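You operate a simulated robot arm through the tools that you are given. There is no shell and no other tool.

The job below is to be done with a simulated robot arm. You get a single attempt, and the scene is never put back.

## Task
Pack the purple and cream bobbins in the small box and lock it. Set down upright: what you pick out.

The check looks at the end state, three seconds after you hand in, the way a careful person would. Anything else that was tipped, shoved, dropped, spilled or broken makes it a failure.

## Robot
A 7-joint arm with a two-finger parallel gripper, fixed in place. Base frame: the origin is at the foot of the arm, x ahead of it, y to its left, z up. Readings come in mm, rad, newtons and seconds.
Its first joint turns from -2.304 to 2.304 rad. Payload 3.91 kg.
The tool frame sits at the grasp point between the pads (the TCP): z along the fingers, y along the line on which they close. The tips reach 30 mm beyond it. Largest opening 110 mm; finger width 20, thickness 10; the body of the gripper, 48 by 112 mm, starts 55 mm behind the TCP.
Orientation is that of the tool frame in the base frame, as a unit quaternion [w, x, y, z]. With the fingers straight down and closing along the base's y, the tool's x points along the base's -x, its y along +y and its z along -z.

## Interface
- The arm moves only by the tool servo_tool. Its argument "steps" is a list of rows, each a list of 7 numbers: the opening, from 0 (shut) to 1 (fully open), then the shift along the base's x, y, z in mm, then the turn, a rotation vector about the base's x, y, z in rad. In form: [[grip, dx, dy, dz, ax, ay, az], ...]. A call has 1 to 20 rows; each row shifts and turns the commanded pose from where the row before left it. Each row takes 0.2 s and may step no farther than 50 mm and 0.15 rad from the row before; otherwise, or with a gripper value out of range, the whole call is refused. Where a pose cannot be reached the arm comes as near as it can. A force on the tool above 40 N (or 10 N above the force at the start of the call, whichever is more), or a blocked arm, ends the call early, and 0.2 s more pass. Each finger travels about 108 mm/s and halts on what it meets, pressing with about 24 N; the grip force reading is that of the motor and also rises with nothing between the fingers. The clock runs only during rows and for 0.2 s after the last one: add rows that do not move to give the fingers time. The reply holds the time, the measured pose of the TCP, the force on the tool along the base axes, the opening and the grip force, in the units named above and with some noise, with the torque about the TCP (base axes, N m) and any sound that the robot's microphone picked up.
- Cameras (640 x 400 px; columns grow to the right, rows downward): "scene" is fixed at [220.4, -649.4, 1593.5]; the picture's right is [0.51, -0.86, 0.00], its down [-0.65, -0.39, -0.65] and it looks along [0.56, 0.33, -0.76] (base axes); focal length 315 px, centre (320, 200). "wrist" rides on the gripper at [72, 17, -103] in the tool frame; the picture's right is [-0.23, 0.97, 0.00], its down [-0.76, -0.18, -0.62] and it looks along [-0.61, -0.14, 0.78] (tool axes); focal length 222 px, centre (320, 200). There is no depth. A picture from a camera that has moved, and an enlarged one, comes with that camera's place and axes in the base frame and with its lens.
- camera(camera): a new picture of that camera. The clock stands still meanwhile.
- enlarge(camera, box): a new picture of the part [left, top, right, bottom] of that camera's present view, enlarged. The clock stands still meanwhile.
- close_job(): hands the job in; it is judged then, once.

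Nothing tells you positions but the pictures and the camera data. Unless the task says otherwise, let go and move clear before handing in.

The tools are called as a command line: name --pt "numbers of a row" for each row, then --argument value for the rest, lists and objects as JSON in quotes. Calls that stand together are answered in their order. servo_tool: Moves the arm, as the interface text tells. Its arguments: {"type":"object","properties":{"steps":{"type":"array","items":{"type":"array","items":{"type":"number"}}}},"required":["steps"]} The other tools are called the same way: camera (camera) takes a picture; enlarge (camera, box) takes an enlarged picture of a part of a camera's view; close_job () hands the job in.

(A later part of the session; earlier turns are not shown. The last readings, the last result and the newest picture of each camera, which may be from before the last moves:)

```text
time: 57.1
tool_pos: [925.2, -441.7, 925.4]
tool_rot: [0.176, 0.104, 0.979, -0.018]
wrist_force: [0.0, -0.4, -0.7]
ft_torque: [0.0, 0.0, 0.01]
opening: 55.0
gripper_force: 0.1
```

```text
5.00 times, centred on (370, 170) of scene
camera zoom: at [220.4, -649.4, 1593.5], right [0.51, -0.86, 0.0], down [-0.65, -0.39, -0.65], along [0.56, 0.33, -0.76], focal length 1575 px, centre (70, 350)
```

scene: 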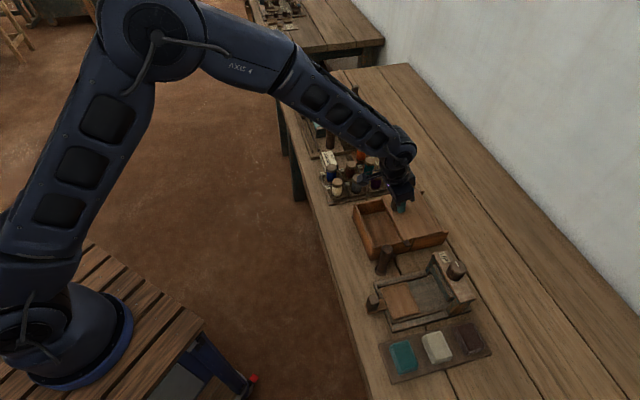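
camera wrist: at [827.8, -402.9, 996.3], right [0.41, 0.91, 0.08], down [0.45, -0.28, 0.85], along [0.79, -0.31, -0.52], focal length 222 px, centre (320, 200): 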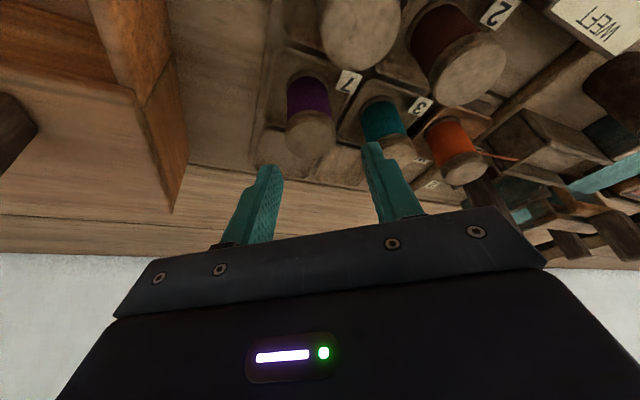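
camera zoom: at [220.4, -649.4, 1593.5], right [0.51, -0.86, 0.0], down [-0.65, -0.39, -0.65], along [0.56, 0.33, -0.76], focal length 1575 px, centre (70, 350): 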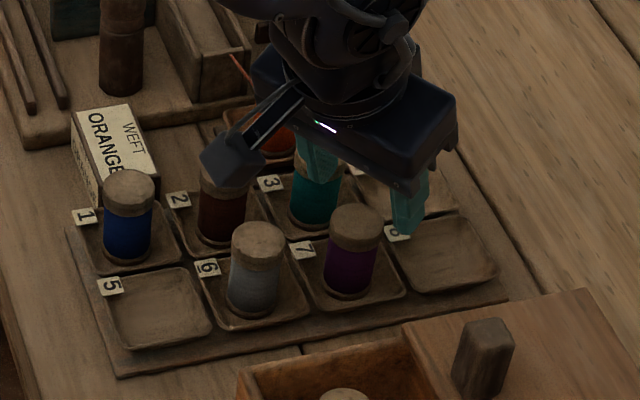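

The cap is centred within a couple of millimetres. I'll trim that and descend further with the fingers straddling it.

servo_tool --pt "0.5 1.3 -2.2 -12 0 0 0" --pt "0.5 0 0 -12 0 0 0" --pt "0.5 0 0 0 0 0 0"

enlarge --camera "wrist" --box '[220, 60, 420, 220]'

enlarge --camera "scene" --box '[340, 140, 410, 200]'

```text
time: 57.9
tool_pos: [926.3, -444.6, 901.6]
tool_rot: [0.176, 0.104, 0.979, -0.017]
wrist_force: [0.0, 0.6, 0.2]
ft_torque: [-0.01, -0.01, -0.01]
opening: 54.9
gripper_force: 0.0
```

```text
2.50 times, centred on (320, 140) of wrist
camera zoom: at [829.8, -404.9, 972.4], right [0.41, 0.91, 0.08], down [0.45, -0.28, 0.85], along [0.79, -0.31, -0.52], focal length 555 px, centre (320, 350)
```

zoom: 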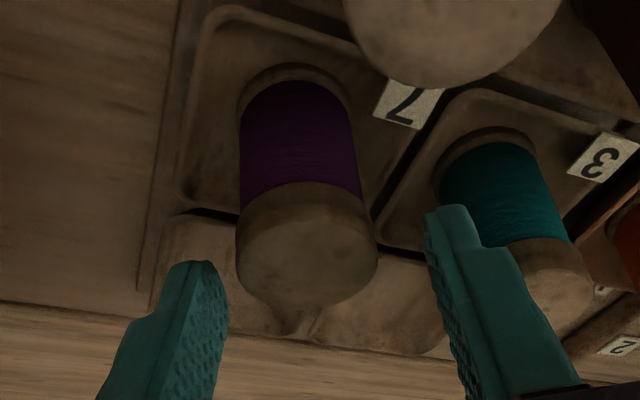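

```text
6.67 times, centred on (375, 170) of scene
camera zoom: at [220.4, -649.4, 1593.5], right [0.51, -0.86, 0.0], down [-0.65, -0.39, -0.65], along [0.56, 0.33, -0.76], focal length 2100 px, centre (-47, 400)
```

zoom: 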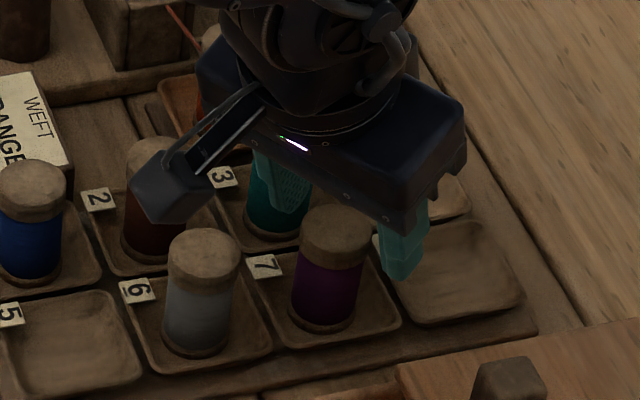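

Alignment is good and the neighbour's clearance looks adequate. I'll trim by 1.5 mm, come down to z≈882 with the tips above the rims, and close.

servo_tool --pt "0.5 1.5 -1.5 -10 0 0 0" --pt "0.5 0 0 -9.5 0 0 0" --pt "0.5 0 0 0 0 0 0" --pt "0.35 0 0 0 0 0 0" --pt "0.2 0 0 0 0 0 0" --pt "0.2 0 0 0 0 0 0" --pt "0.2 0 0 0 0 0 0"

enlarge --camera "wrist" --box '[220, 60, 420, 220]'

enlarge --camera "scene" --box '[340, 140, 410, 200]'

```text
time: 59.5
tool_pos: [928.3, -444.9, 880.4]
tool_rot: [0.176, 0.103, 0.979, -0.018]
wrist_force: [-0.5, 0.4, 0.4]
ft_torque: [-0.03, -0.03, -0.01]
opening: 32.4
gripper_force: 24.5
```

```text
2.50 times, centred on (320, 140) of wrist
camera zoom: at [831.4, -406.4, 952.4], right [0.41, 0.91, 0.08], down [0.45, -0.28, 0.85], along [0.79, -0.31, -0.52], focal length 555 px, centre (320, 350)
```

zoom: 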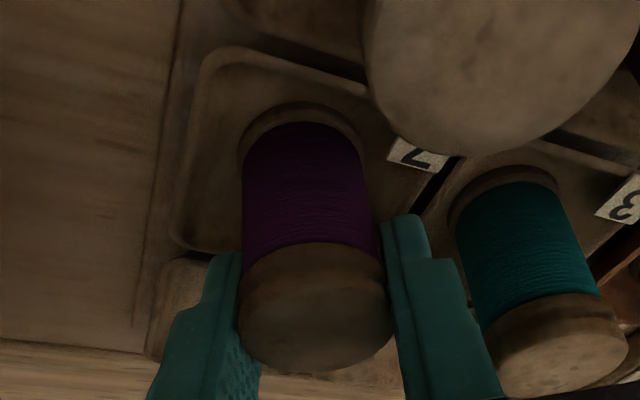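

```text
6.67 times, centred on (375, 170) of scene
camera zoom: at [220.4, -649.4, 1593.5], right [0.51, -0.86, 0.0], down [-0.65, -0.39, -0.65], along [0.56, 0.33, -0.76], focal length 2100 px, centre (-47, 400)
```

zoom: 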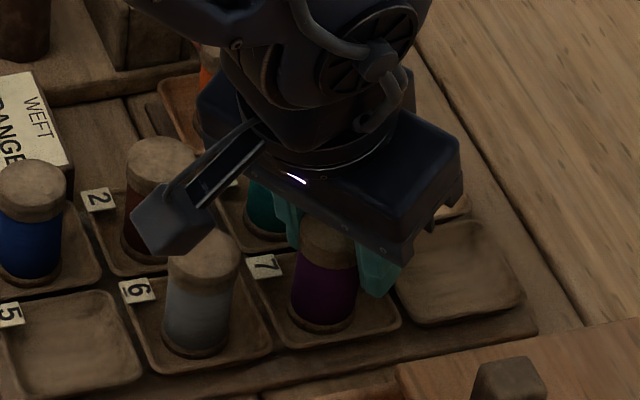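

The purple bobbin is gripped at 32 mm with no disturbing forces. I'll lift slowly straight up.

servo_tool --pt "0.2 0 0 8 0 0 0" --pt "0.2 0 0 15 0 0 0" --pt "0.2 0 0 25 0 0 0" --pt "0.2 0 0 35 0 0 0" --pt "0.2 0 0 40 0 0 0" --pt "0.2 0 0 0 0 0 0"

enlarge --camera "wrist" --box '[220, 60, 420, 220]'

enlarge --camera "scene" --box '[310, 100, 450, 220]'

```text
time: 60.9
tool_pos: [927.7, -447.8, 1005.1]
tool_rot: [0.176, 0.104, 0.979, -0.017]
wrist_force: [-0.1, 0.1, -0.3]
ft_torque: [0.02, 0.01, 0.02]
opening: 32.2
gripper_force: 23.6
```

```text
2.50 times, centred on (320, 140) of wrist
camera zoom: at [830.5, -408.6, 1076.3], right [0.41, 0.91, 0.08], down [0.45, -0.28, 0.85], along [0.79, -0.31, -0.52], focal length 555 px, centre (320, 350)
```

zoom: 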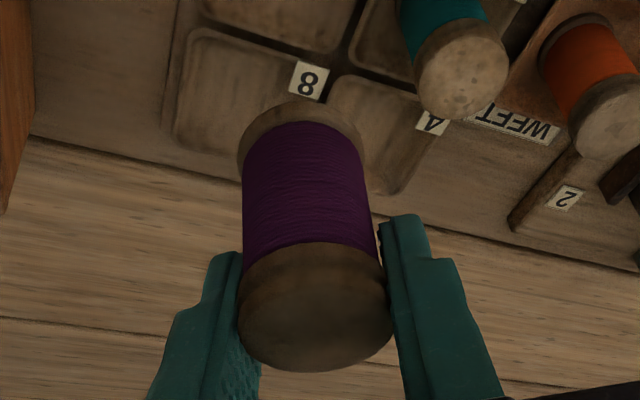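

```text
3.33 times, centred on (380, 160) of scene
camera zoom: at [220.4, -649.4, 1593.5], right [0.51, -0.86, 0.0], down [-0.65, -0.39, -0.65], along [0.56, 0.33, -0.76], focal length 1050 px, centre (120, 333)
```

zoom: 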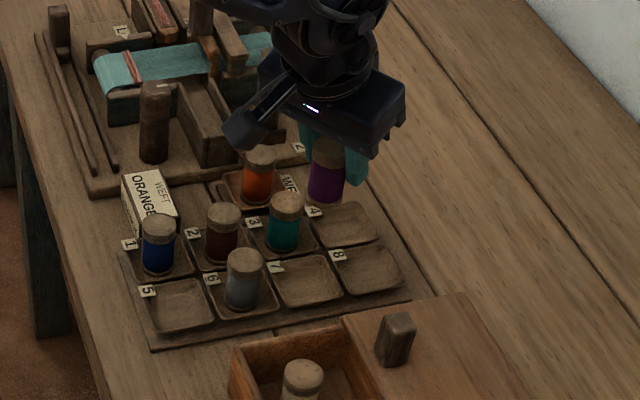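

The purple bobbin is up and vertical. Now I'll carry it over the lock-side half of the box at about (739, -544), turning so the fingers close along the short axis.

servo_tool --pt "0.2 0 0 10 0 0 0" --pt "0.2 -23.5 -12.2 0 0 0 0.1244" --pt "0.2 -23.5 -12.2 0 0 0 0.1244" --pt "0.2 -23.5 -12.2 0 0 0 0.1244" --pt "0.2 -23.5 -12.2 0 0 0 0.1244" --pt "0.2 -23.5 -12.2 0 0 0 0.1244" --pt "0.2 -23.5 -12.2 0 0 0 0.1244" --pt "0.2 -23.5 -12.2 0 0 0 0.1244" --pt "0.2 -23.5 -12.2 0 0 0 0.1244" --pt "0.2 0 0 0 0 0 0"

camera --camera "wrist"

enlarge --camera "scene" --box '[330, 150, 450, 280]'

```text
time: 63.1
tool_pos: [737.4, -542.8, 1013.9]
tool_rot: [0.162, -0.378, 0.909, 0.069]
wrist_force: [0.4, 0.2, 0.0]
ft_torque: [0.0, 0.04, 0.02]
opening: 32.7
gripper_force: 23.8
```

```text
taken
camera wrist: at [655.1, -603.8, 1085.4], right [-0.54, 0.84, 0.08], down [0.48, 0.23, 0.85], along [0.69, 0.5, -0.52], focal length 222 px, centre (320, 200)
```

wrist: 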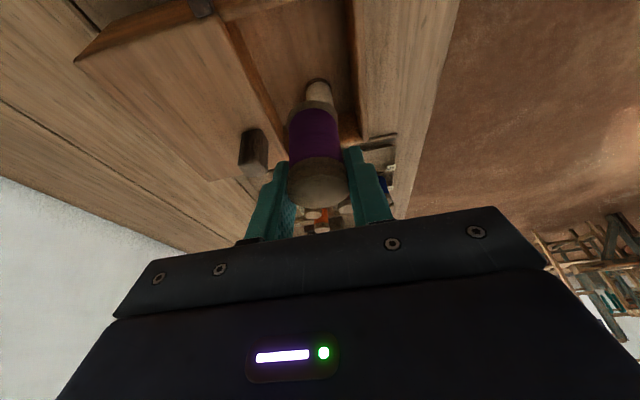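

```text
3.08 times, centred on (390, 215) of scene
camera zoom: at [220.4, -649.4, 1593.5], right [0.51, -0.86, 0.0], down [-0.65, -0.39, -0.65], along [0.56, 0.33, -0.76], focal length 969 px, centre (105, 154)
```

zoom: 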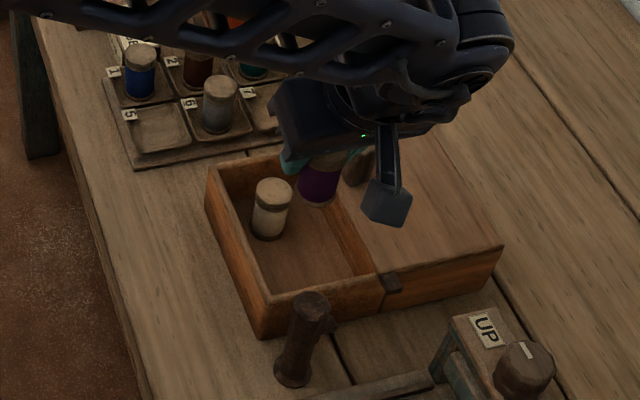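

At this yaw the camera housing would come down right beside the lock post, so I won't lower here. I'll turn to -45° instead, so the tool leans toward the open near side and the fingers close along the long axis, where there is room.

servo_tool --pt "0.2 0.4 0.1 0 0 0 -0.1428" --pt "0.2 0.4 0.1 0 0 0 -0.1428" --pt "0.2 0.4 0.1 0 0 0 -0.1428" --pt "0.2 0.4 0.1 0 0 0 -0.1428" --pt "0.2 0.4 0.1 0 0 0 -0.1428" --pt "0.2 0.4 0.1 0 0 0 -0.1428" --pt "0.2 0.4 0.1 0 0 0 -0.1428" --pt "0.2 0.4 0.1 0 0 0 -0.1428" --pt "0.2 0.3 0.1 0 0 0 -0.1428" --pt "0.2 0.3 0.1 0 0 0 -0.1428" --pt "0.2 0.3 0 0 0 0 -0.1428" --pt "0.2 0 0 0 0 0 0"

camera --camera "wrist"

enlarge --camera "wrist" --box '[200, 40, 420, 220]'

```text
time: 65.7
tool_pos: [744.4, -541.4, 1014.2]
tool_rot: [0.164, 0.378, 0.909, -0.067]
wrist_force: [0.1, 0.2, -0.5]
ft_torque: [-0.03, 0.02, 0.0]
opening: 32.6
gripper_force: 24.4
```

```text
taken
camera wrist: at [683.3, -455.4, 1084.8], right [0.84, 0.54, 0.08], down [0.23, -0.48, 0.85], along [0.49, -0.69, -0.52], focal length 222 px, centre (320, 200)
```

wrist: 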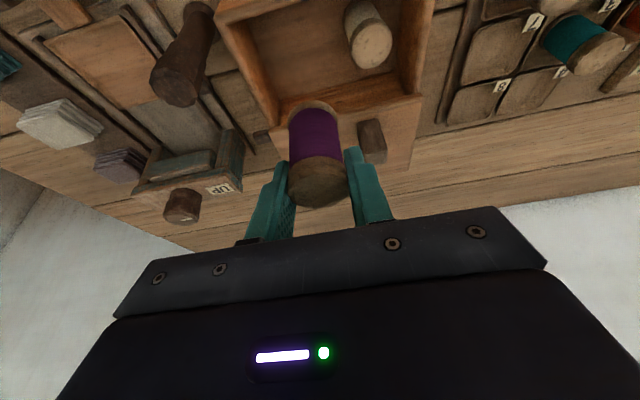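

```text
2.22 times, centred on (310, 130) of wrist
camera zoom: at [683.3, -455.4, 1084.8], right [0.84, 0.54, 0.08], down [0.23, -0.48, 0.85], along [0.49, -0.69, -0.52], focal length 494 px, centre (342, 356)
```

zoom: 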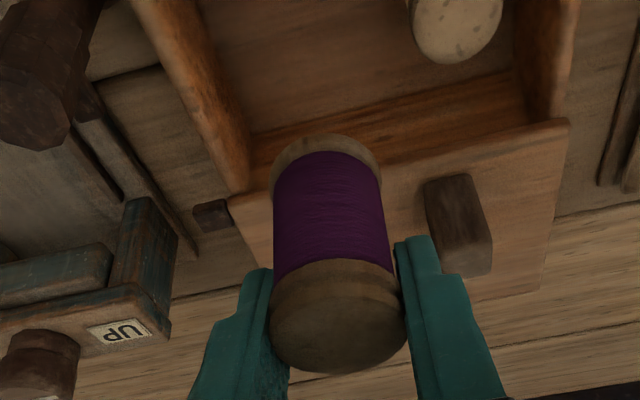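

Good clear view. The purple bobbin is over the lock-side half with space to both the end wall and the cream bobbin, so I'll lower part way.

servo_tool --pt "0.2 -2.5 0 -25 0 0 0" --pt "0.2 0 0 -30 0 0 0" --pt "0.2 0 0 -25 0 0 0" --pt "0.2 0 0 0 0 0 0"

enlarge --camera "wrist" --box '[200, 20, 420, 220]'

enlarge --camera "scene" --box '[340, 160, 440, 270]'

```text
time: 66.7
tool_pos: [742.2, -540.6, 933.6]
tool_rot: [0.163, 0.376, 0.909, -0.067]
wrist_force: [-0.2, 0.8, 0.0]
ft_torque: [0.0, 0.03, -0.02]
opening: 32.6
gripper_force: 24.2
```

```text
2.00 times, centred on (310, 120) of wrist
camera zoom: at [681.6, -454.9, 1005.3], right [0.84, 0.54, 0.08], down [0.23, -0.48, 0.85], along [0.49, -0.69, -0.52], focal length 444 px, centre (340, 360)
```

zoom: 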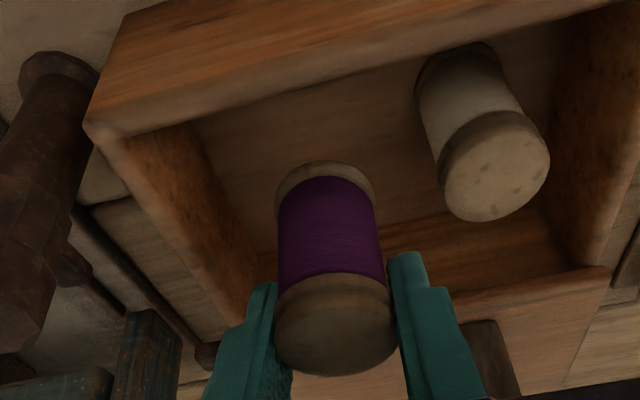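

```text
3.64 times, centred on (390, 215) of scene
camera zoom: at [220.4, -649.4, 1593.5], right [0.51, -0.86, 0.0], down [-0.65, -0.39, -0.65], along [0.56, 0.33, -0.76], focal length 1145 px, centre (66, 146)
```

zoom: 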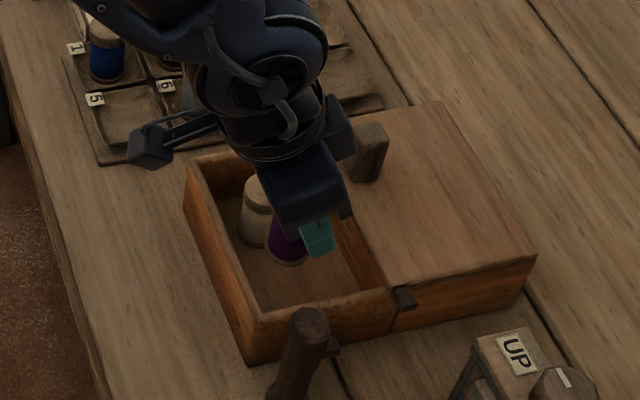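

Everything is clear and the bobbin is vertical. I'll lower close to the floor, then feel for contact in fine steps.

servo_tool --pt "0.2 0 0 -20 0 0 0" --pt "0.2 0 0 -18 0 0 0" --pt "0.2 0 0 -8 0 0 0" --pt "0.2 0 0 0 0 0 0"

enlarge --camera "wrist" --box '[200, 20, 420, 220]'

```text
time: 67.7
tool_pos: [741.8, -542.2, 887.5]
tool_rot: [0.163, 0.377, 0.909, -0.067]
wrist_force: [0.0, -0.5, 0.1]
ft_torque: [0.01, 0.04, -0.01]
opening: 32.7
gripper_force: 24.2
```

```text
2.00 times, centred on (310, 120) of wrist
camera zoom: at [681.4, -456.0, 959.6], right [0.84, 0.54, 0.08], down [0.23, -0.48, 0.85], along [0.5, -0.69, -0.52], focal length 444 px, centre (340, 360)
```

zoom: 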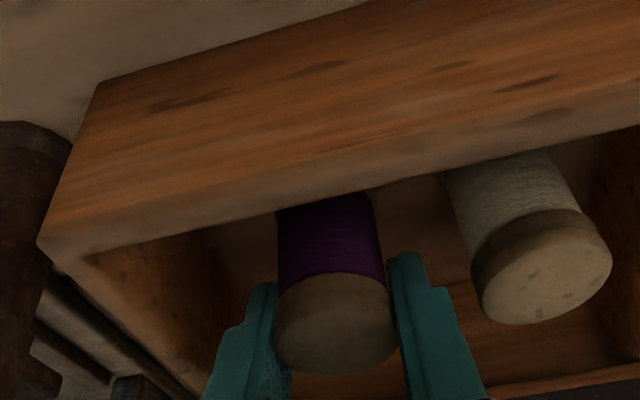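

servo_tool --pt "0.2 0 0 -2 0 0 0" --pt "0.2 0 0 -2 0 0 0" --pt "0.2 0 0 -1.5 0 0 0" --pt "0.2 0 0 0 0 0 0"

```text
time: 68.7
tool_pos: [741.2, -542.8, 882.5]
tool_rot: [0.162, 0.376, 0.91, -0.066]
wrist_force: [-0.1, -0.5, -0.2]
ft_torque: [-0.01, 0.0, 0.0]
opening: 32.5
gripper_force: 24.4
```

No contact yet at z≈882. I'll continue with 1 mm steps until the floor takes the load.

servo_tool --pt "0.2 0 0 -1 0 0 0" --pt "0.2 0 0 -1 0 0 0" --pt "0.2 0 0 0 0 0 0"

```text
time: 69.5
tool_pos: [741.6, -541.2, 880.4]
tool_rot: [0.163, 0.377, 0.91, -0.066]
wrist_force: [0.1, 1.1, 3.0]
ft_torque: [0.03, 0.01, 0.02]
opening: 32.5
gripper_force: 24.3
```

servo_tool --pt "0.2 0 0 -0.7 0 0 0" --pt "0.2 0 0 0 0 0 0"

```text
time: 70.1
tool_pos: [741.1, -542.2, 880.8]
tool_rot: [0.163, 0.377, 0.909, -0.067]
wrist_force: [-0.5, 2.3, 6.2]
ft_torque: [0.09, 0.0, 0.01]
opening: 32.8
gripper_force: 23.7
```

Contact confirmed at about 6 N with negligible torque. I'll release gently and lift straight up.

servo_tool --pt "0.32 0 0 0 0 0 0" --pt "0.42 0 0 0 0 0 0" --pt "0.42 0 0 0 0 0 0" --pt "0.42 0 0 8 0 0 0" --pt "0.42 0 0 20 0 0 0" --pt "0.42 0 0 35 0 0 0" --pt "0.42 0 0 45 0 0 0" --pt "0.42 0 0 0 0 0 0"

enlarge --camera "wrist" --box '[200, 20, 420, 220]'

enlarge --camera "scene" --box '[340, 160, 440, 270]'

```text
time: 71.9
tool_pos: [740.0, -544.4, 989.3]
tool_rot: [0.163, 0.377, 0.909, -0.067]
wrist_force: [0.2, -0.1, -0.5]
ft_torque: [0.05, -0.01, 0.01]
opening: 46.1
gripper_force: 0.0
```

```text
2.00 times, centred on (310, 120) of wrist
camera zoom: at [680.9, -458.1, 1059.4], right [0.84, 0.54, 0.08], down [0.23, -0.48, 0.85], along [0.49, -0.69, -0.52], focal length 444 px, centre (340, 360)
```

zoom: 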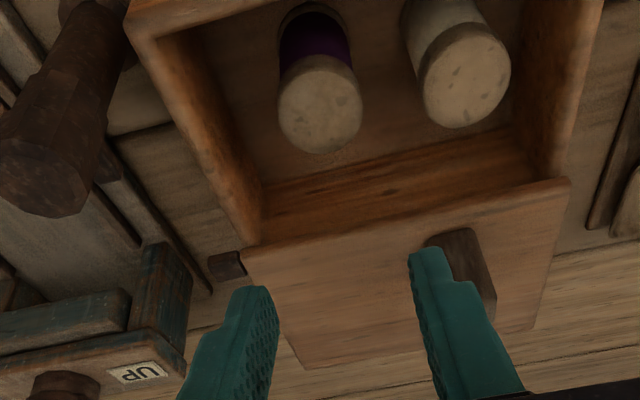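

```text
3.64 times, centred on (390, 215) of scene
camera zoom: at [220.4, -649.4, 1593.5], right [0.51, -0.86, 0.0], down [-0.65, -0.39, -0.65], along [0.56, 0.33, -0.76], focal length 1145 px, centre (66, 146)
```

zoom: 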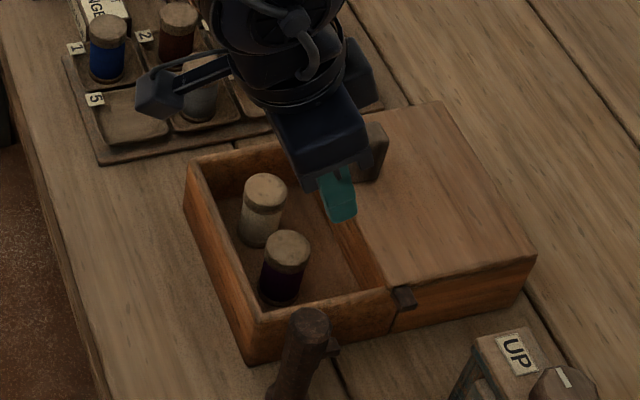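

Both bobbins stand upright in the box, well separated. Now I'll go back to the lid handle at about (833, -563) to close it.

servo_tool --pt "0.6 21.7 -4.7 0 0.0745 0.0745 0" --pt "0.6 21.7 -4.7 0 0 0 0" --pt "0.6 21.7 -4.8 -10 0 0 0" --pt "0.6 21.6 -4.8 -13 0 0 0" --pt "0.6 0 0 0 0 0 0"

enlarge --camera "wrist" --box '[200, 60, 420, 230]'

```text
time: 73.1
tool_pos: [828.0, -561.4, 964.4]
tool_rot: [0.114, 0.38, 0.917, -0.047]
wrist_force: [-0.1, -0.3, 0.9]
ft_torque: [-0.01, 0.01, -0.01]
opening: 66.1
gripper_force: 0.0
```

```text
2.35 times, centred on (310, 145) of wrist
camera zoom: at [774.6, -481.0, 1045.6], right [0.84, 0.53, 0.06], down [0.29, -0.54, 0.79], along [0.45, -0.65, -0.61], focal length 523 px, centre (344, 329)
```

zoom: 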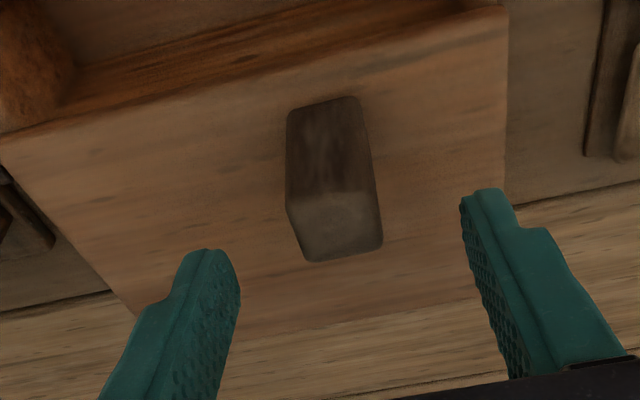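

The handle sits centred, matching the balanced grip from before. I'll descend and grip it.

servo_tool --pt "0.6 -1 1 -15 0 0 0" --pt "0.6 0 0 -15 0 0 0" --pt "0.6 0 0 -4.5 0 0 0" --pt "0.6 0 0 0 0 0 0" --pt "0.1 0 0 0 0 0 0" --pt "0.1 0 0 0 0 0 0" --pt "0.1 0 0 0 0 0 0"

enlarge --camera "wrist" --box '[200, 60, 420, 230]'

```text
time: 74.7
tool_pos: [827.5, -559.8, 929.9]
tool_rot: [0.115, 0.38, 0.917, -0.047]
wrist_force: [1.6, 1.8, -1.3]
ft_torque: [-0.73, 0.6, 0.05]
opening: 24.5
gripper_force: 44.5
```

```text
2.35 times, centred on (310, 145) of wrist
camera zoom: at [773.4, -479.4, 1010.5], right [0.84, 0.53, 0.06], down [0.29, -0.54, 0.79], along [0.45, -0.65, -0.61], focal length 523 px, centre (344, 329)
```

zoom: 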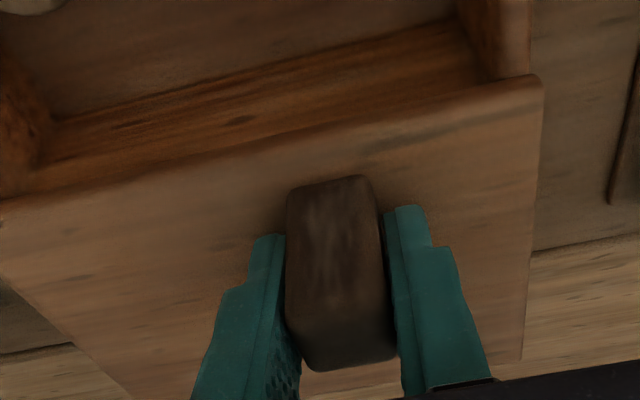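

Gripped with almost no side load. I'll slide the lid back toward closed, stopping just before it reaches the bobbins.

servo_tool --pt "0.1 -4 4 0 0 0 0" --pt "0.1 -4 4 0 0 0 0" --pt "0.1 -4 4 0 0 0 0" --pt "0.1 -4 4 0 0 0 0" --pt "0.1 -4 4 0 0 0 0" --pt "0.1 0 0 0 0 0 0"

enlarge --camera "wrist" --box '[200, 20, 420, 220]'

enlarge --camera "scene" --box '[340, 160, 440, 270]'

```text
time: 76.1
tool_pos: [806.7, -538.9, 929.7]
tool_rot: [0.115, 0.38, 0.917, -0.046]
wrist_force: [10.7, 11.6, -19.3]
ft_torque: [-0.69, 0.5, -0.04]
opening: 24.4
gripper_force: 45.4
```

```text
2.00 times, centred on (310, 120) of wrist
camera zoom: at [753.0, -459.1, 1010.6], right [0.84, 0.53, 0.06], down [0.29, -0.54, 0.79], along [0.45, -0.65, -0.61], focal length 444 px, centre (340, 360)
```

zoom: 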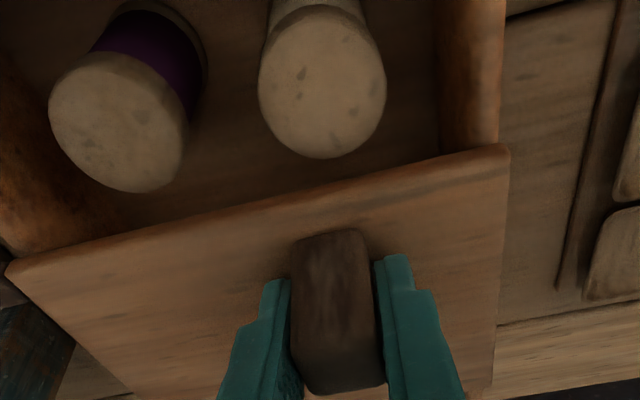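

```text
3.64 times, centred on (390, 215) of scene
camera zoom: at [220.4, -649.4, 1593.5], right [0.51, -0.86, 0.0], down [-0.65, -0.39, -0.65], along [0.56, 0.33, -0.76], focal length 1145 px, centre (66, 146)
```

zoom: 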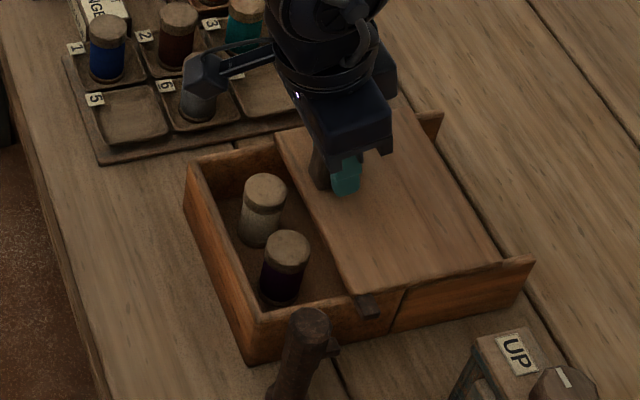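

The lid's edge is just short of the bobbins. There's some side and upward pull on the tool, so I'll ease those and continue in small steps past the bobbins.

servo_tool --pt "0.1 0.7 0.7 -0.5 0 0 0" --pt "0.1 -2 2 0 0 0 0" --pt "0.1 -2 2 0 0 0 0" --pt "0.1 -2 2 0 0 0 0" --pt "0.1 0 0 0 0 0 0"

enlarge --camera "wrist" --box '[200, 20, 420, 220]'

```text
time: 77.3
tool_pos: [802.5, -533.9, 928.9]
tool_rot: [0.115, 0.38, 0.917, -0.047]
wrist_force: [2.1, 2.4, -13.2]
ft_torque: [-0.43, 0.88, -0.06]
opening: 24.2
gripper_force: 45.2
```

```text
2.00 times, centred on (310, 120) of wrist
camera zoom: at [747.6, -453.5, 1010.6], right [0.84, 0.53, 0.06], down [0.29, -0.54, 0.79], along [0.45, -0.65, -0.61], focal length 444 px, centre (340, 360)
```

zoom: 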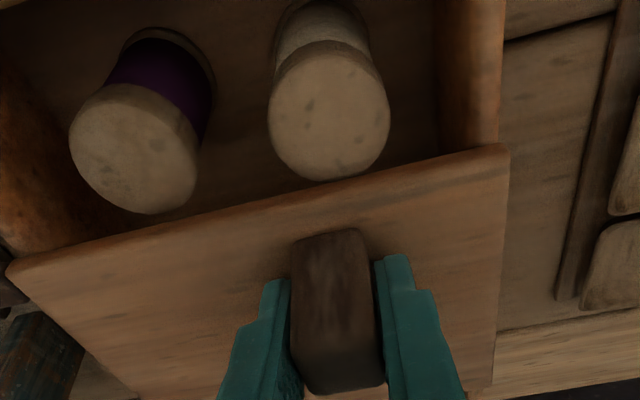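

servo_tool --pt "0.1 -2 2 0 0 0 0" --pt "0.1 -2 2 0 0 0 0" --pt "0.1 -2 2 0 0 0 0" --pt "0.1 0 0 0 0 0 0"

enlarge --camera "wrist" --box '[200, 20, 420, 220]'

enlarge --camera "scene" --box '[350, 180, 430, 250]'

```text
time: 78.3
tool_pos: [795.0, -527.7, 930.7]
tool_rot: [0.115, 0.38, 0.917, -0.046]
wrist_force: [-0.1, -0.1, -10.8]
ft_torque: [-0.64, 0.72, -0.02]
opening: 24.2
gripper_force: 45.1
```

```text
2.00 times, centred on (310, 120) of wrist
camera zoom: at [741.6, -447.6, 1010.6], right [0.84, 0.53, 0.06], down [0.29, -0.54, 0.79], along [0.45, -0.65, -0.61], focal length 444 px, centre (340, 360)
```

zoom: 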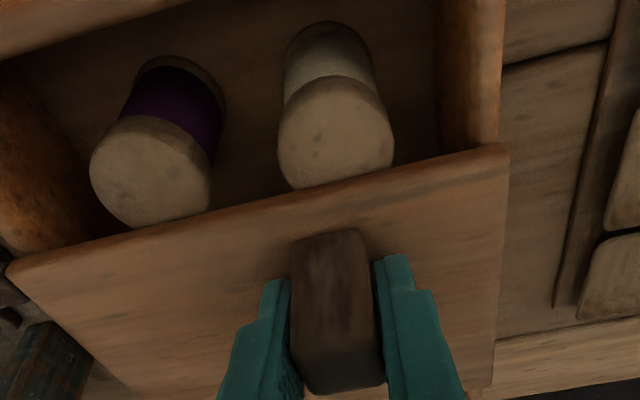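

```text
5.71 times, centred on (390, 215) of scene
camera zoom: at [220.4, -649.4, 1593.5], right [0.51, -0.86, 0.0], down [-0.65, -0.39, -0.65], along [0.56, 0.33, -0.76], focal length 1800 px, centre (-80, 114)
```

zoom: 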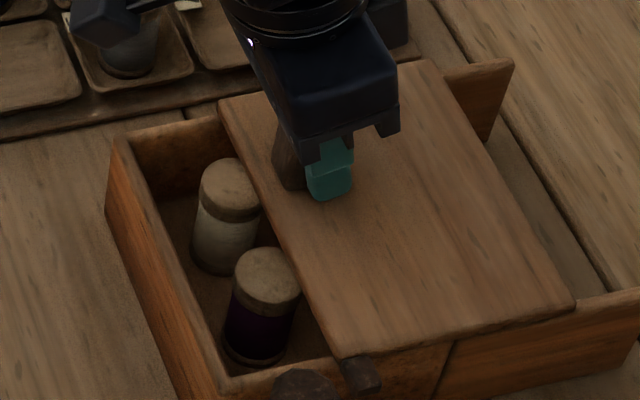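

The lid's edge is passing over the caps with no slide resistance. I'll continue in small steps and watch that the bobbins stay still.

servo_tool --pt "0.1 -2 2 0 0 0 0" --pt "0.1 -2 2 0 0 0 0" --pt "0.1 -2 2 0 0 0 0" --pt "0.1 0 0 0 0 0 0"

enlarge --camera "wrist" --box '[200, 20, 420, 220]'

enlarge --camera "scene" --box '[350, 180, 430, 250]'

```text
time: 79.3
tool_pos: [790.8, -522.1, 929.5]
tool_rot: [0.115, 0.38, 0.917, -0.046]
wrist_force: [-2.2, -2.6, -18.7]
ft_torque: [-0.88, 0.58, 0.03]
opening: 24.3
gripper_force: 45.2
```

```text
2.00 times, centred on (310, 120) of wrist
camera zoom: at [735.7, -441.7, 1010.7], right [0.84, 0.53, 0.06], down [0.29, -0.54, 0.79], along [0.45, -0.65, -0.61], focal length 444 px, centre (340, 360)
```

zoom: 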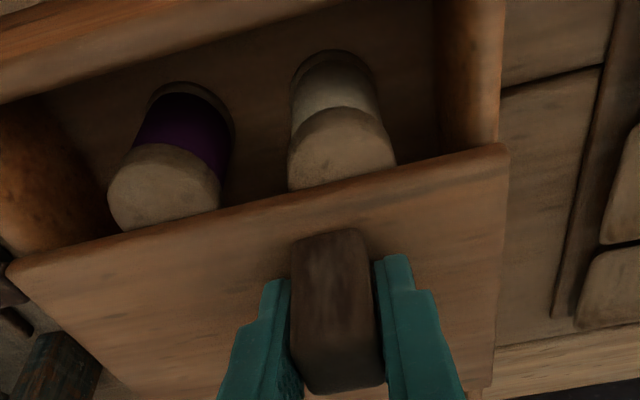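

```text
5.71 times, centred on (390, 215) of scene
camera zoom: at [220.4, -649.4, 1593.5], right [0.51, -0.86, 0.0], down [-0.65, -0.39, -0.65], along [0.56, 0.33, -0.76], focal length 1800 px, centre (-80, 114)
```

zoom: 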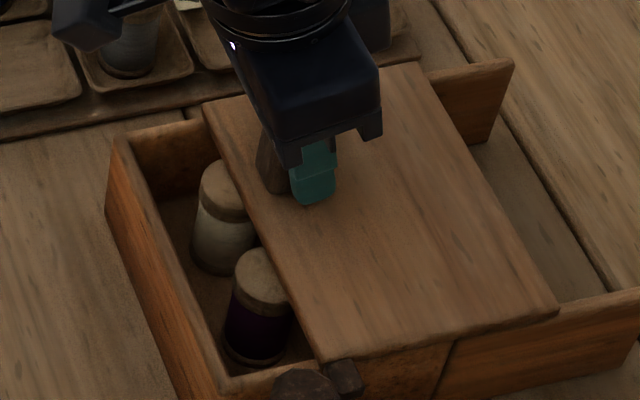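

The bobbins haven't moved and the lid is gliding over them. I'll continue most of the remaining travel, easing the vertical load a little.

servo_tool --pt "0.1 -3 3 -0.4 0 0 0" --pt "0.1 -3 3 0 0 0 0" --pt "0.1 -3 3 0 0 0 0" --pt "0.1 -3 3 0 0 0 0" --pt "0.1 -3 3 0 0 0 0" --pt "0.1 0 0 0 0 0 0"

enlarge --camera "wrist" --box '[160, 20, 420, 220]'

enlarge --camera "scene" --box '[350, 180, 430, 270]'

```text
time: 80.7
tool_pos: [775.2, -506.1, 930.2]
tool_rot: [0.115, 0.38, 0.917, -0.047]
wrist_force: [4.2, 2.9, -8.0]
ft_torque: [-0.86, 0.45, 0.02]
opening: 24.4
gripper_force: 44.6
```

```text
2.00 times, centred on (290, 120) of wrist
camera zoom: at [720.0, -426.0, 1010.6], right [0.84, 0.53, 0.06], down [0.29, -0.54, 0.79], along [0.45, -0.65, -0.61], focal length 444 px, centre (380, 360)
```

zoom: 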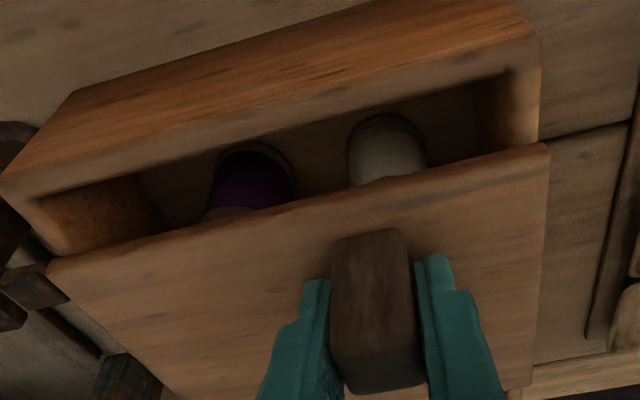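

```text
4.44 times, centred on (390, 225) of scene
camera zoom: at [220.4, -649.4, 1593.5], right [0.51, -0.86, 0.0], down [-0.65, -0.39, -0.65], along [0.56, 0.33, -0.76], focal length 1400 px, centre (9, 89)
```

zoom: 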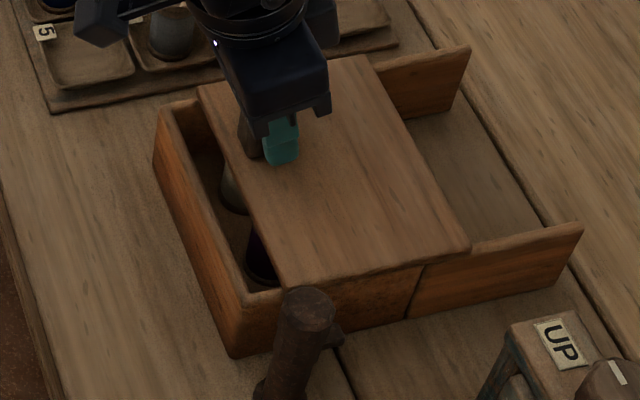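

servo_tool --pt "0.1 -3 3 0 0 0 0" --pt "0.1 -3 3 0 0 0 0" --pt "0.1 -3 3 0 0 0 0" --pt "0.1 -3 3 0 0 0 0" --pt "0.1 -3 3 0 0 0 0" --pt "0.1 0 0 0 0 0 0"

enlarge --camera "wrist" --box '[160, 20, 420, 220]'

enlarge --camera "scene" --box '[350, 180, 430, 270]'

```text
time: 82.1
tool_pos: [759.9, -490.7, 929.2]
tool_rot: [0.115, 0.38, 0.917, -0.046]
wrist_force: [-1.8, -1.4, -4.2]
ft_torque: [-0.78, 0.6, -0.04]
opening: 24.3
gripper_force: 45.3
```

```text
2.00 times, centred on (290, 120) of wrist
camera zoom: at [705.0, -410.9, 1010.7], right [0.84, 0.53, 0.06], down [0.29, -0.54, 0.79], along [0.45, -0.65, -0.61], focal length 444 px, centre (380, 360)
```

zoom: 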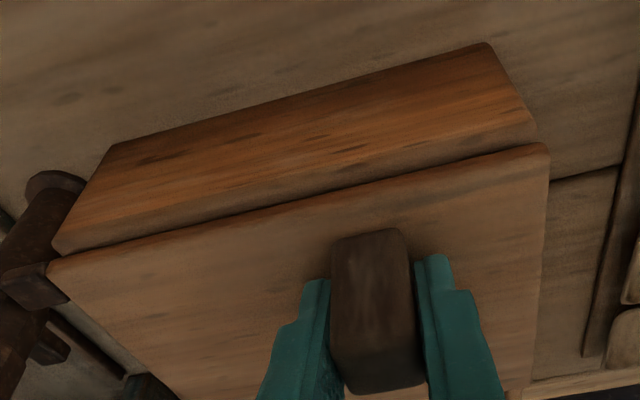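

```text
4.44 times, centred on (390, 225) of scene
camera zoom: at [220.4, -649.4, 1593.5], right [0.51, -0.86, 0.0], down [-0.65, -0.39, -0.65], along [0.56, 0.33, -0.76], focal length 1400 px, centre (9, 89)
```

zoom: 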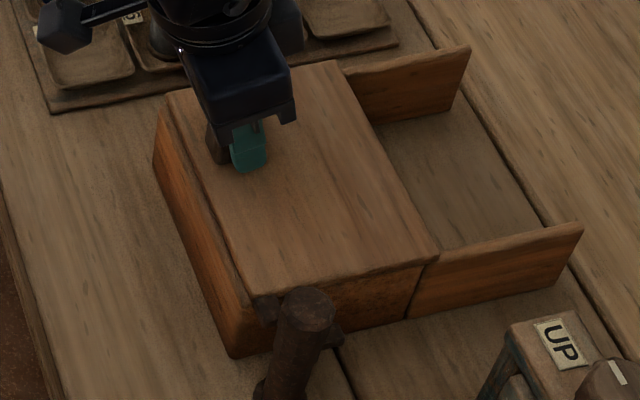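

About 5 mm remains. I'll close it in 1 mm steps until it meets its stop.

servo_tool --pt "0.1 -1 1 0 0 0 0" --pt "0.1 -1 1 0 0 0 0" --pt "0.1 -1 1 0 0 0 0" --pt "0.1 0 0 0 0 0 0"

enlarge --camera "wrist" --box '[160, 20, 420, 220]'

```text
time: 83.1
tool_pos: [757.6, -488.1, 928.7]
tool_rot: [0.115, 0.379, 0.917, -0.046]
wrist_force: [-0.7, -1.0, -16.5]
ft_torque: [-0.97, 0.4, 0.07]
opening: 24.3
gripper_force: 45.1
```

```text
2.00 times, centred on (290, 120) of wrist
camera zoom: at [702.3, -408.2, 1010.8], right [0.84, 0.53, 0.06], down [0.29, -0.54, 0.79], along [0.45, -0.65, -0.61], focal length 444 px, centre (380, 360)
```

zoom: 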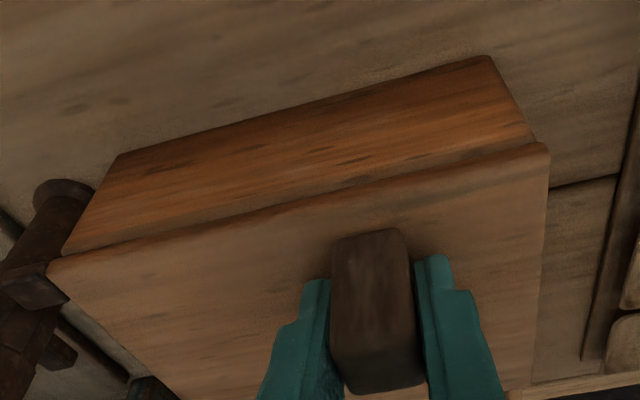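

servo_tool --pt "0.1 -0.8 0.8 0 0 0 0" --pt "0.1 -0.8 0.8 0 0 0 0" --pt "0.1 0 0 0 0 0 0"

enlarge --camera "wrist" --box '[160, 20, 420, 220]'

```text
time: 83.9
tool_pos: [756.3, -486.9, 930.0]
tool_rot: [0.115, 0.379, 0.917, -0.046]
wrist_force: [7.3, -4.9, -21.1]
ft_torque: [-0.75, 0.63, -0.07]
opening: 24.4
gripper_force: 44.7
```

```text
2.00 times, centred on (290, 120) of wrist
camera zoom: at [700.8, -406.8, 1010.7], right [0.84, 0.53, 0.06], down [0.29, -0.54, 0.79], along [0.45, -0.65, -0.61], focal length 444 px, centre (380, 360)
```

zoom: 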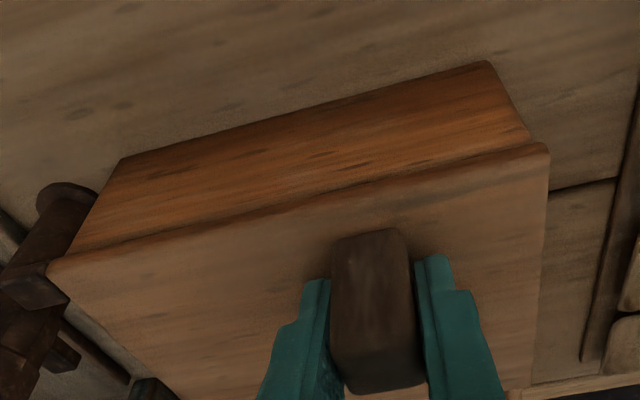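

That matches the original closed position, and the stop is pushing back. One last small nudge will make sure it is fully home.

servo_tool --pt "0.1 -0.5 0.5 -0.4 0 0 0" --pt "0.1 0 0 0 0 0 0"

enlarge --camera "scene" --box '[340, 180, 460, 270]'

```text
time: 84.5
tool_pos: [755.7, -486.0, 929.6]
tool_rot: [0.115, 0.379, 0.917, -0.046]
wrist_force: [13.1, -13.0, -16.3]
ft_torque: [-0.85, 0.52, -0.05]
opening: 24.5
gripper_force: 44.8
```

```text
4.44 times, centred on (400, 225) of scene
camera zoom: at [220.4, -649.4, 1593.5], right [0.51, -0.86, 0.0], down [-0.65, -0.39, -0.65], along [0.56, 0.33, -0.76], focal length 1400 px, centre (-36, 89)
```

zoom: 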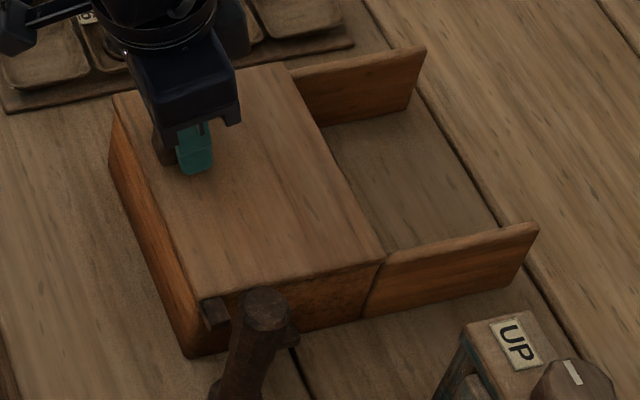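

The lid is fully home against its stop. I'll release the handle, lift, straighten up and return to the lock post at about (656, -584).

servo_tool --pt "0.45 0 0 0 0 0 0" --pt "0.6 0 0 0 0 0 0" --pt "0.6 0 0 20 0 0 0" --pt "0.6 0 0 30 0 0 0" --pt "0.6 0 0 32 0.0884 0.0884 0" --pt "0.6 0 0 0 0.0884 0.0884 0" --pt "0.6 -7.7 -7.5 0 0 0 0.1382" --pt "0.6 -7.7 -7.5 0 0 0 0.1382" --pt "0.6 -7.7 -7.5 0 0 0 0.1382" --pt "0.6 -7.7 -7.5 0 0 0 0.1382" --pt "0.6 -7.7 -7.5 0 0 0 0.1382" --pt "0.6 -7.7 -7.5 0 0 0 0.1382" --pt "0.6 -7.7 -7.5 0 0 0 0.1382" --pt "0.6 -7.7 -7.5 0 0 0 0.1382" --pt "0.6 -7.7 -7.5 0 0 0 0.1382" --pt "0.6 -7.7 -7.5 0 0 0 0.1382" --pt "0.6 -7.7 -7.5 0 0 0 0.1382" --pt "0.6 -7.7 -7.5 0 0 0 0.1382" --pt "0.6 -7.7 -7.5 0 0 0 0.1382" --pt "0.6 0 0 0 0 0 0"

camera --camera "wrist"

enlarge --camera "wrist" --box '[220, 40, 420, 220]'

enlarge --camera "scene" --box '[330, 140, 460, 290]'

```text
time: 88.7
tool_pos: [654.3, -583.2, 1009.4]
tool_rot: [-0.001, -0.485, 0.875, 0.0]
wrist_force: [0.7, -0.8, 0.2]
ft_torque: [-0.02, -0.02, 0.0]
opening: 66.2
gripper_force: 0.0
```

```text
taken
camera wrist: at [602.8, -635.1, 1112.8], right [-0.71, 0.71, 0.0], down [0.56, 0.55, 0.62], along [0.44, 0.44, -0.78], focal length 222 px, centre (320, 200)
```

wrist: 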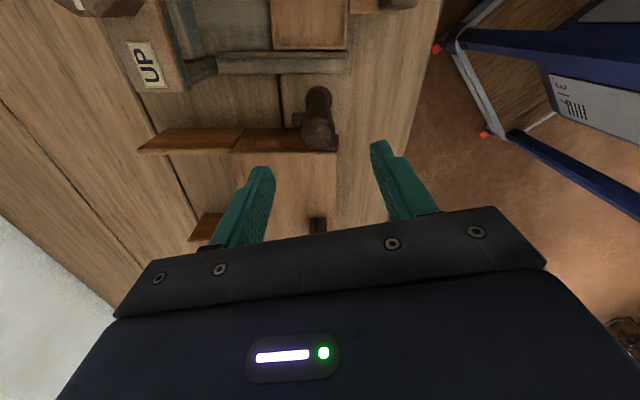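

```text
2.22 times, centred on (320, 130) of wrist
camera zoom: at [602.8, -635.1, 1112.8], right [-0.71, 0.71, 0.0], down [0.56, 0.55, 0.62], along [0.44, 0.44, -0.78], focal length 494 px, centre (320, 356)
```

zoom: 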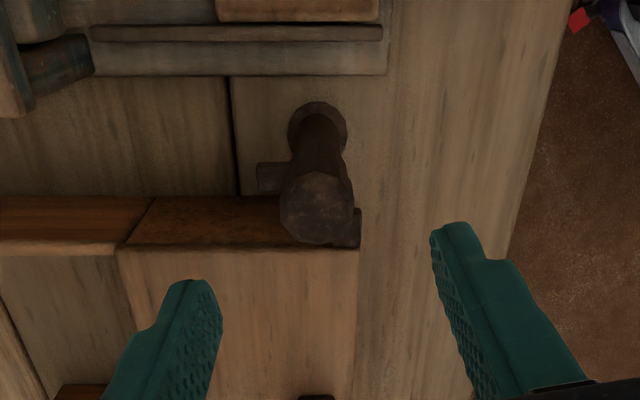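

```text
2.67 times, centred on (395, 215) of scene
camera zoom: at [220.4, -649.4, 1593.5], right [0.51, -0.86, 0.0], down [-0.65, -0.39, -0.65], along [0.56, 0.33, -0.76], focal length 840 px, centre (120, 160)
```

zoom: 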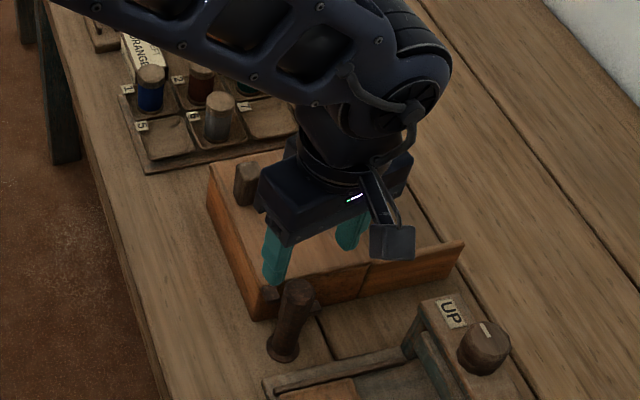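

The post is where expected, the tongue is still parallel to the wall, and the lug is back at the corner. I'll descend over the post head and grip.

servo_tool --pt "0.6 0.7 0 -25 0 0 0" --pt "0.6 0 0 -25 0 0 0" --pt "0.6 0 0 -22 0 0 0" --pt "0.6 0 0 0 0 0 0" --pt "0.2 0 0 0 0 0 0" --pt "0.2 0 0 0 0 0 0" --pt "0.2 0 0 0 0 0 0"

enlarge --camera "wrist" --box '[220, 60, 420, 220]'

```text
time: 90.3
tool_pos: [654.9, -583.5, 940.3]
tool_rot: [-0.001, -0.485, 0.875, 0.0]
wrist_force: [20.1, -14.2, -6.5]
ft_torque: [-0.72, -0.42, 0.11]
opening: 29.0
gripper_force: 44.8
```

```text
2.50 times, centred on (320, 140) of wrist
camera zoom: at [603.5, -635.7, 1041.4], right [-0.71, 0.71, 0.0], down [0.56, 0.55, 0.62], along [0.44, 0.44, -0.78], focal length 555 px, centre (320, 350)
```

zoom: 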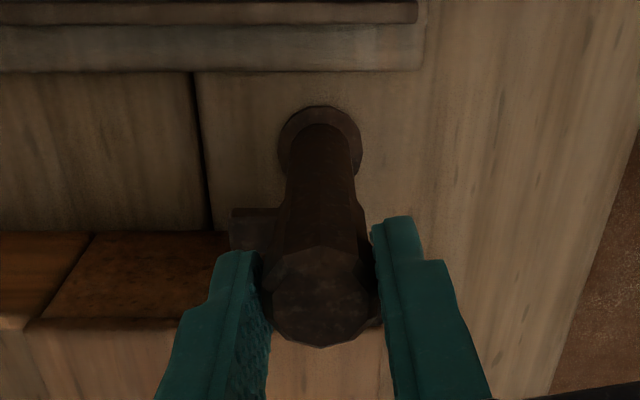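

Gripped, with a side load of about 24 N. I'll ease over in that direction, then begin turning counter-clockwise.

servo_tool --pt "0.2 1.3 -0.9 0 0 0 0" --pt "0.2 0 0 0 0 0 0.06" --pt "0.2 0 0 0 0 0 0.06" --pt "0.2 0 0 0 0 0 0.06" --pt "0.2 0 0 0 0 0 0"

enlarge --camera "wrist" --box '[220, 60, 420, 220]'

```text
time: 91.5
tool_pos: [655.1, -584.0, 939.1]
tool_rot: [-0.001, -0.562, 0.827, 0.002]
wrist_force: [-13.0, 3.6, -8.6]
ft_torque: [0.19, -0.16, 0.01]
opening: 28.9
gripper_force: 44.8
```

```text
2.50 times, centred on (320, 140) of wrist
camera zoom: at [614.3, -644.7, 1041.4], right [-0.82, 0.57, 0.0], down [0.45, 0.64, 0.62], along [0.35, 0.51, -0.78], focal length 555 px, centre (320, 350)
```

zoom: 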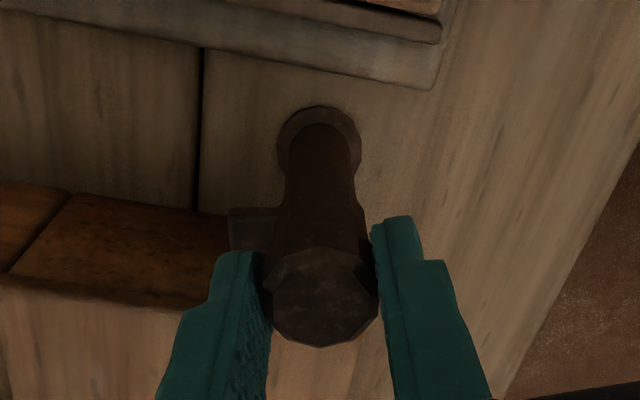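

The tongue is turning back toward the box. I'll balance the grip and continue.

servo_tool --pt "0.2 -0.7 0.3 0 0 0 0.06" --pt "0.2 0 0 0 0 0 0.08" --pt "0.2 0 0 0 0 0 0.08" --pt "0.2 0 0 0 0 0 0.08" --pt "0.2 0 0 0 0 0 0.08" --pt "0.2 0 0 0 0 0 0"

enlarge --camera "wrist" --box '[220, 60, 420, 220]'

```text
time: 92.9
tool_pos: [654.9, -584.3, 940.0]
tool_rot: [-0.001, -0.707, 0.708, 0.0]
wrist_force: [-16.4, 5.1, -6.4]
ft_torque: [0.58, 0.15, 0.01]
opening: 28.9
gripper_force: 44.4
```

```text
2.50 times, centred on (320, 140) of wrist
camera zoom: at [640.1, -655.8, 1041.5], right [-0.97, 0.23, 0.0], down [0.18, 0.76, 0.62], along [0.14, 0.61, -0.78], focal length 555 px, centre (320, 350)
```

zoom: 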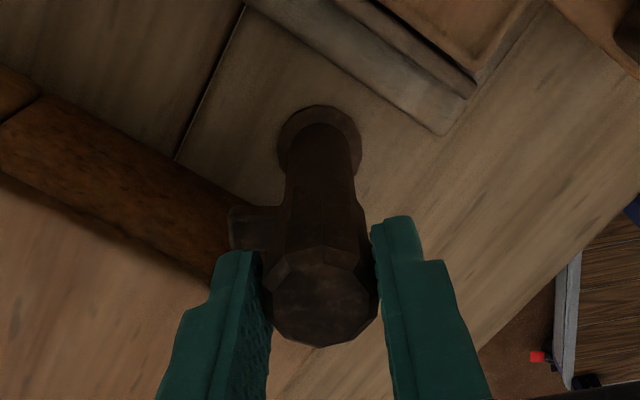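

servo_tool --pt "0.2 -0.8 0.2 0 0 0 0.06" --pt "0.2 0 0 0 0 0 0.08" --pt "0.2 0 0 0 0 0 0.08" --pt "0.2 0 0 0 0 0 0.08" --pt "0.2 0 0 0 0 0 0.08" --pt "0.2 0 0 0 0 0 0.08" --pt "0.2 0 0 0 0 0 0"

enlarge --camera "wrist" --box '[220, 60, 420, 220]'

```text
time: 94.5
tool_pos: [655.7, -584.0, 938.9]
tool_rot: [0.002, 0.85, -0.527, -0.001]
wrist_force: [10.7, -6.3, -5.2]
ft_torque: [-0.02, -0.49, 0.02]
opening: 28.9
gripper_force: 44.8
```

```text
2.50 times, centred on (320, 140) of wrist
camera zoom: at [673.9, -655.4, 1041.7], right [-0.97, -0.23, 0.0], down [-0.18, 0.76, 0.62], along [-0.14, 0.6, -0.78], focal length 555 px, centre (320, 350)
```

zoom: 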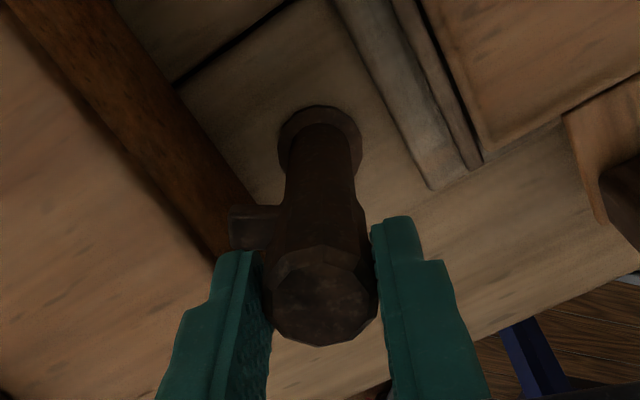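

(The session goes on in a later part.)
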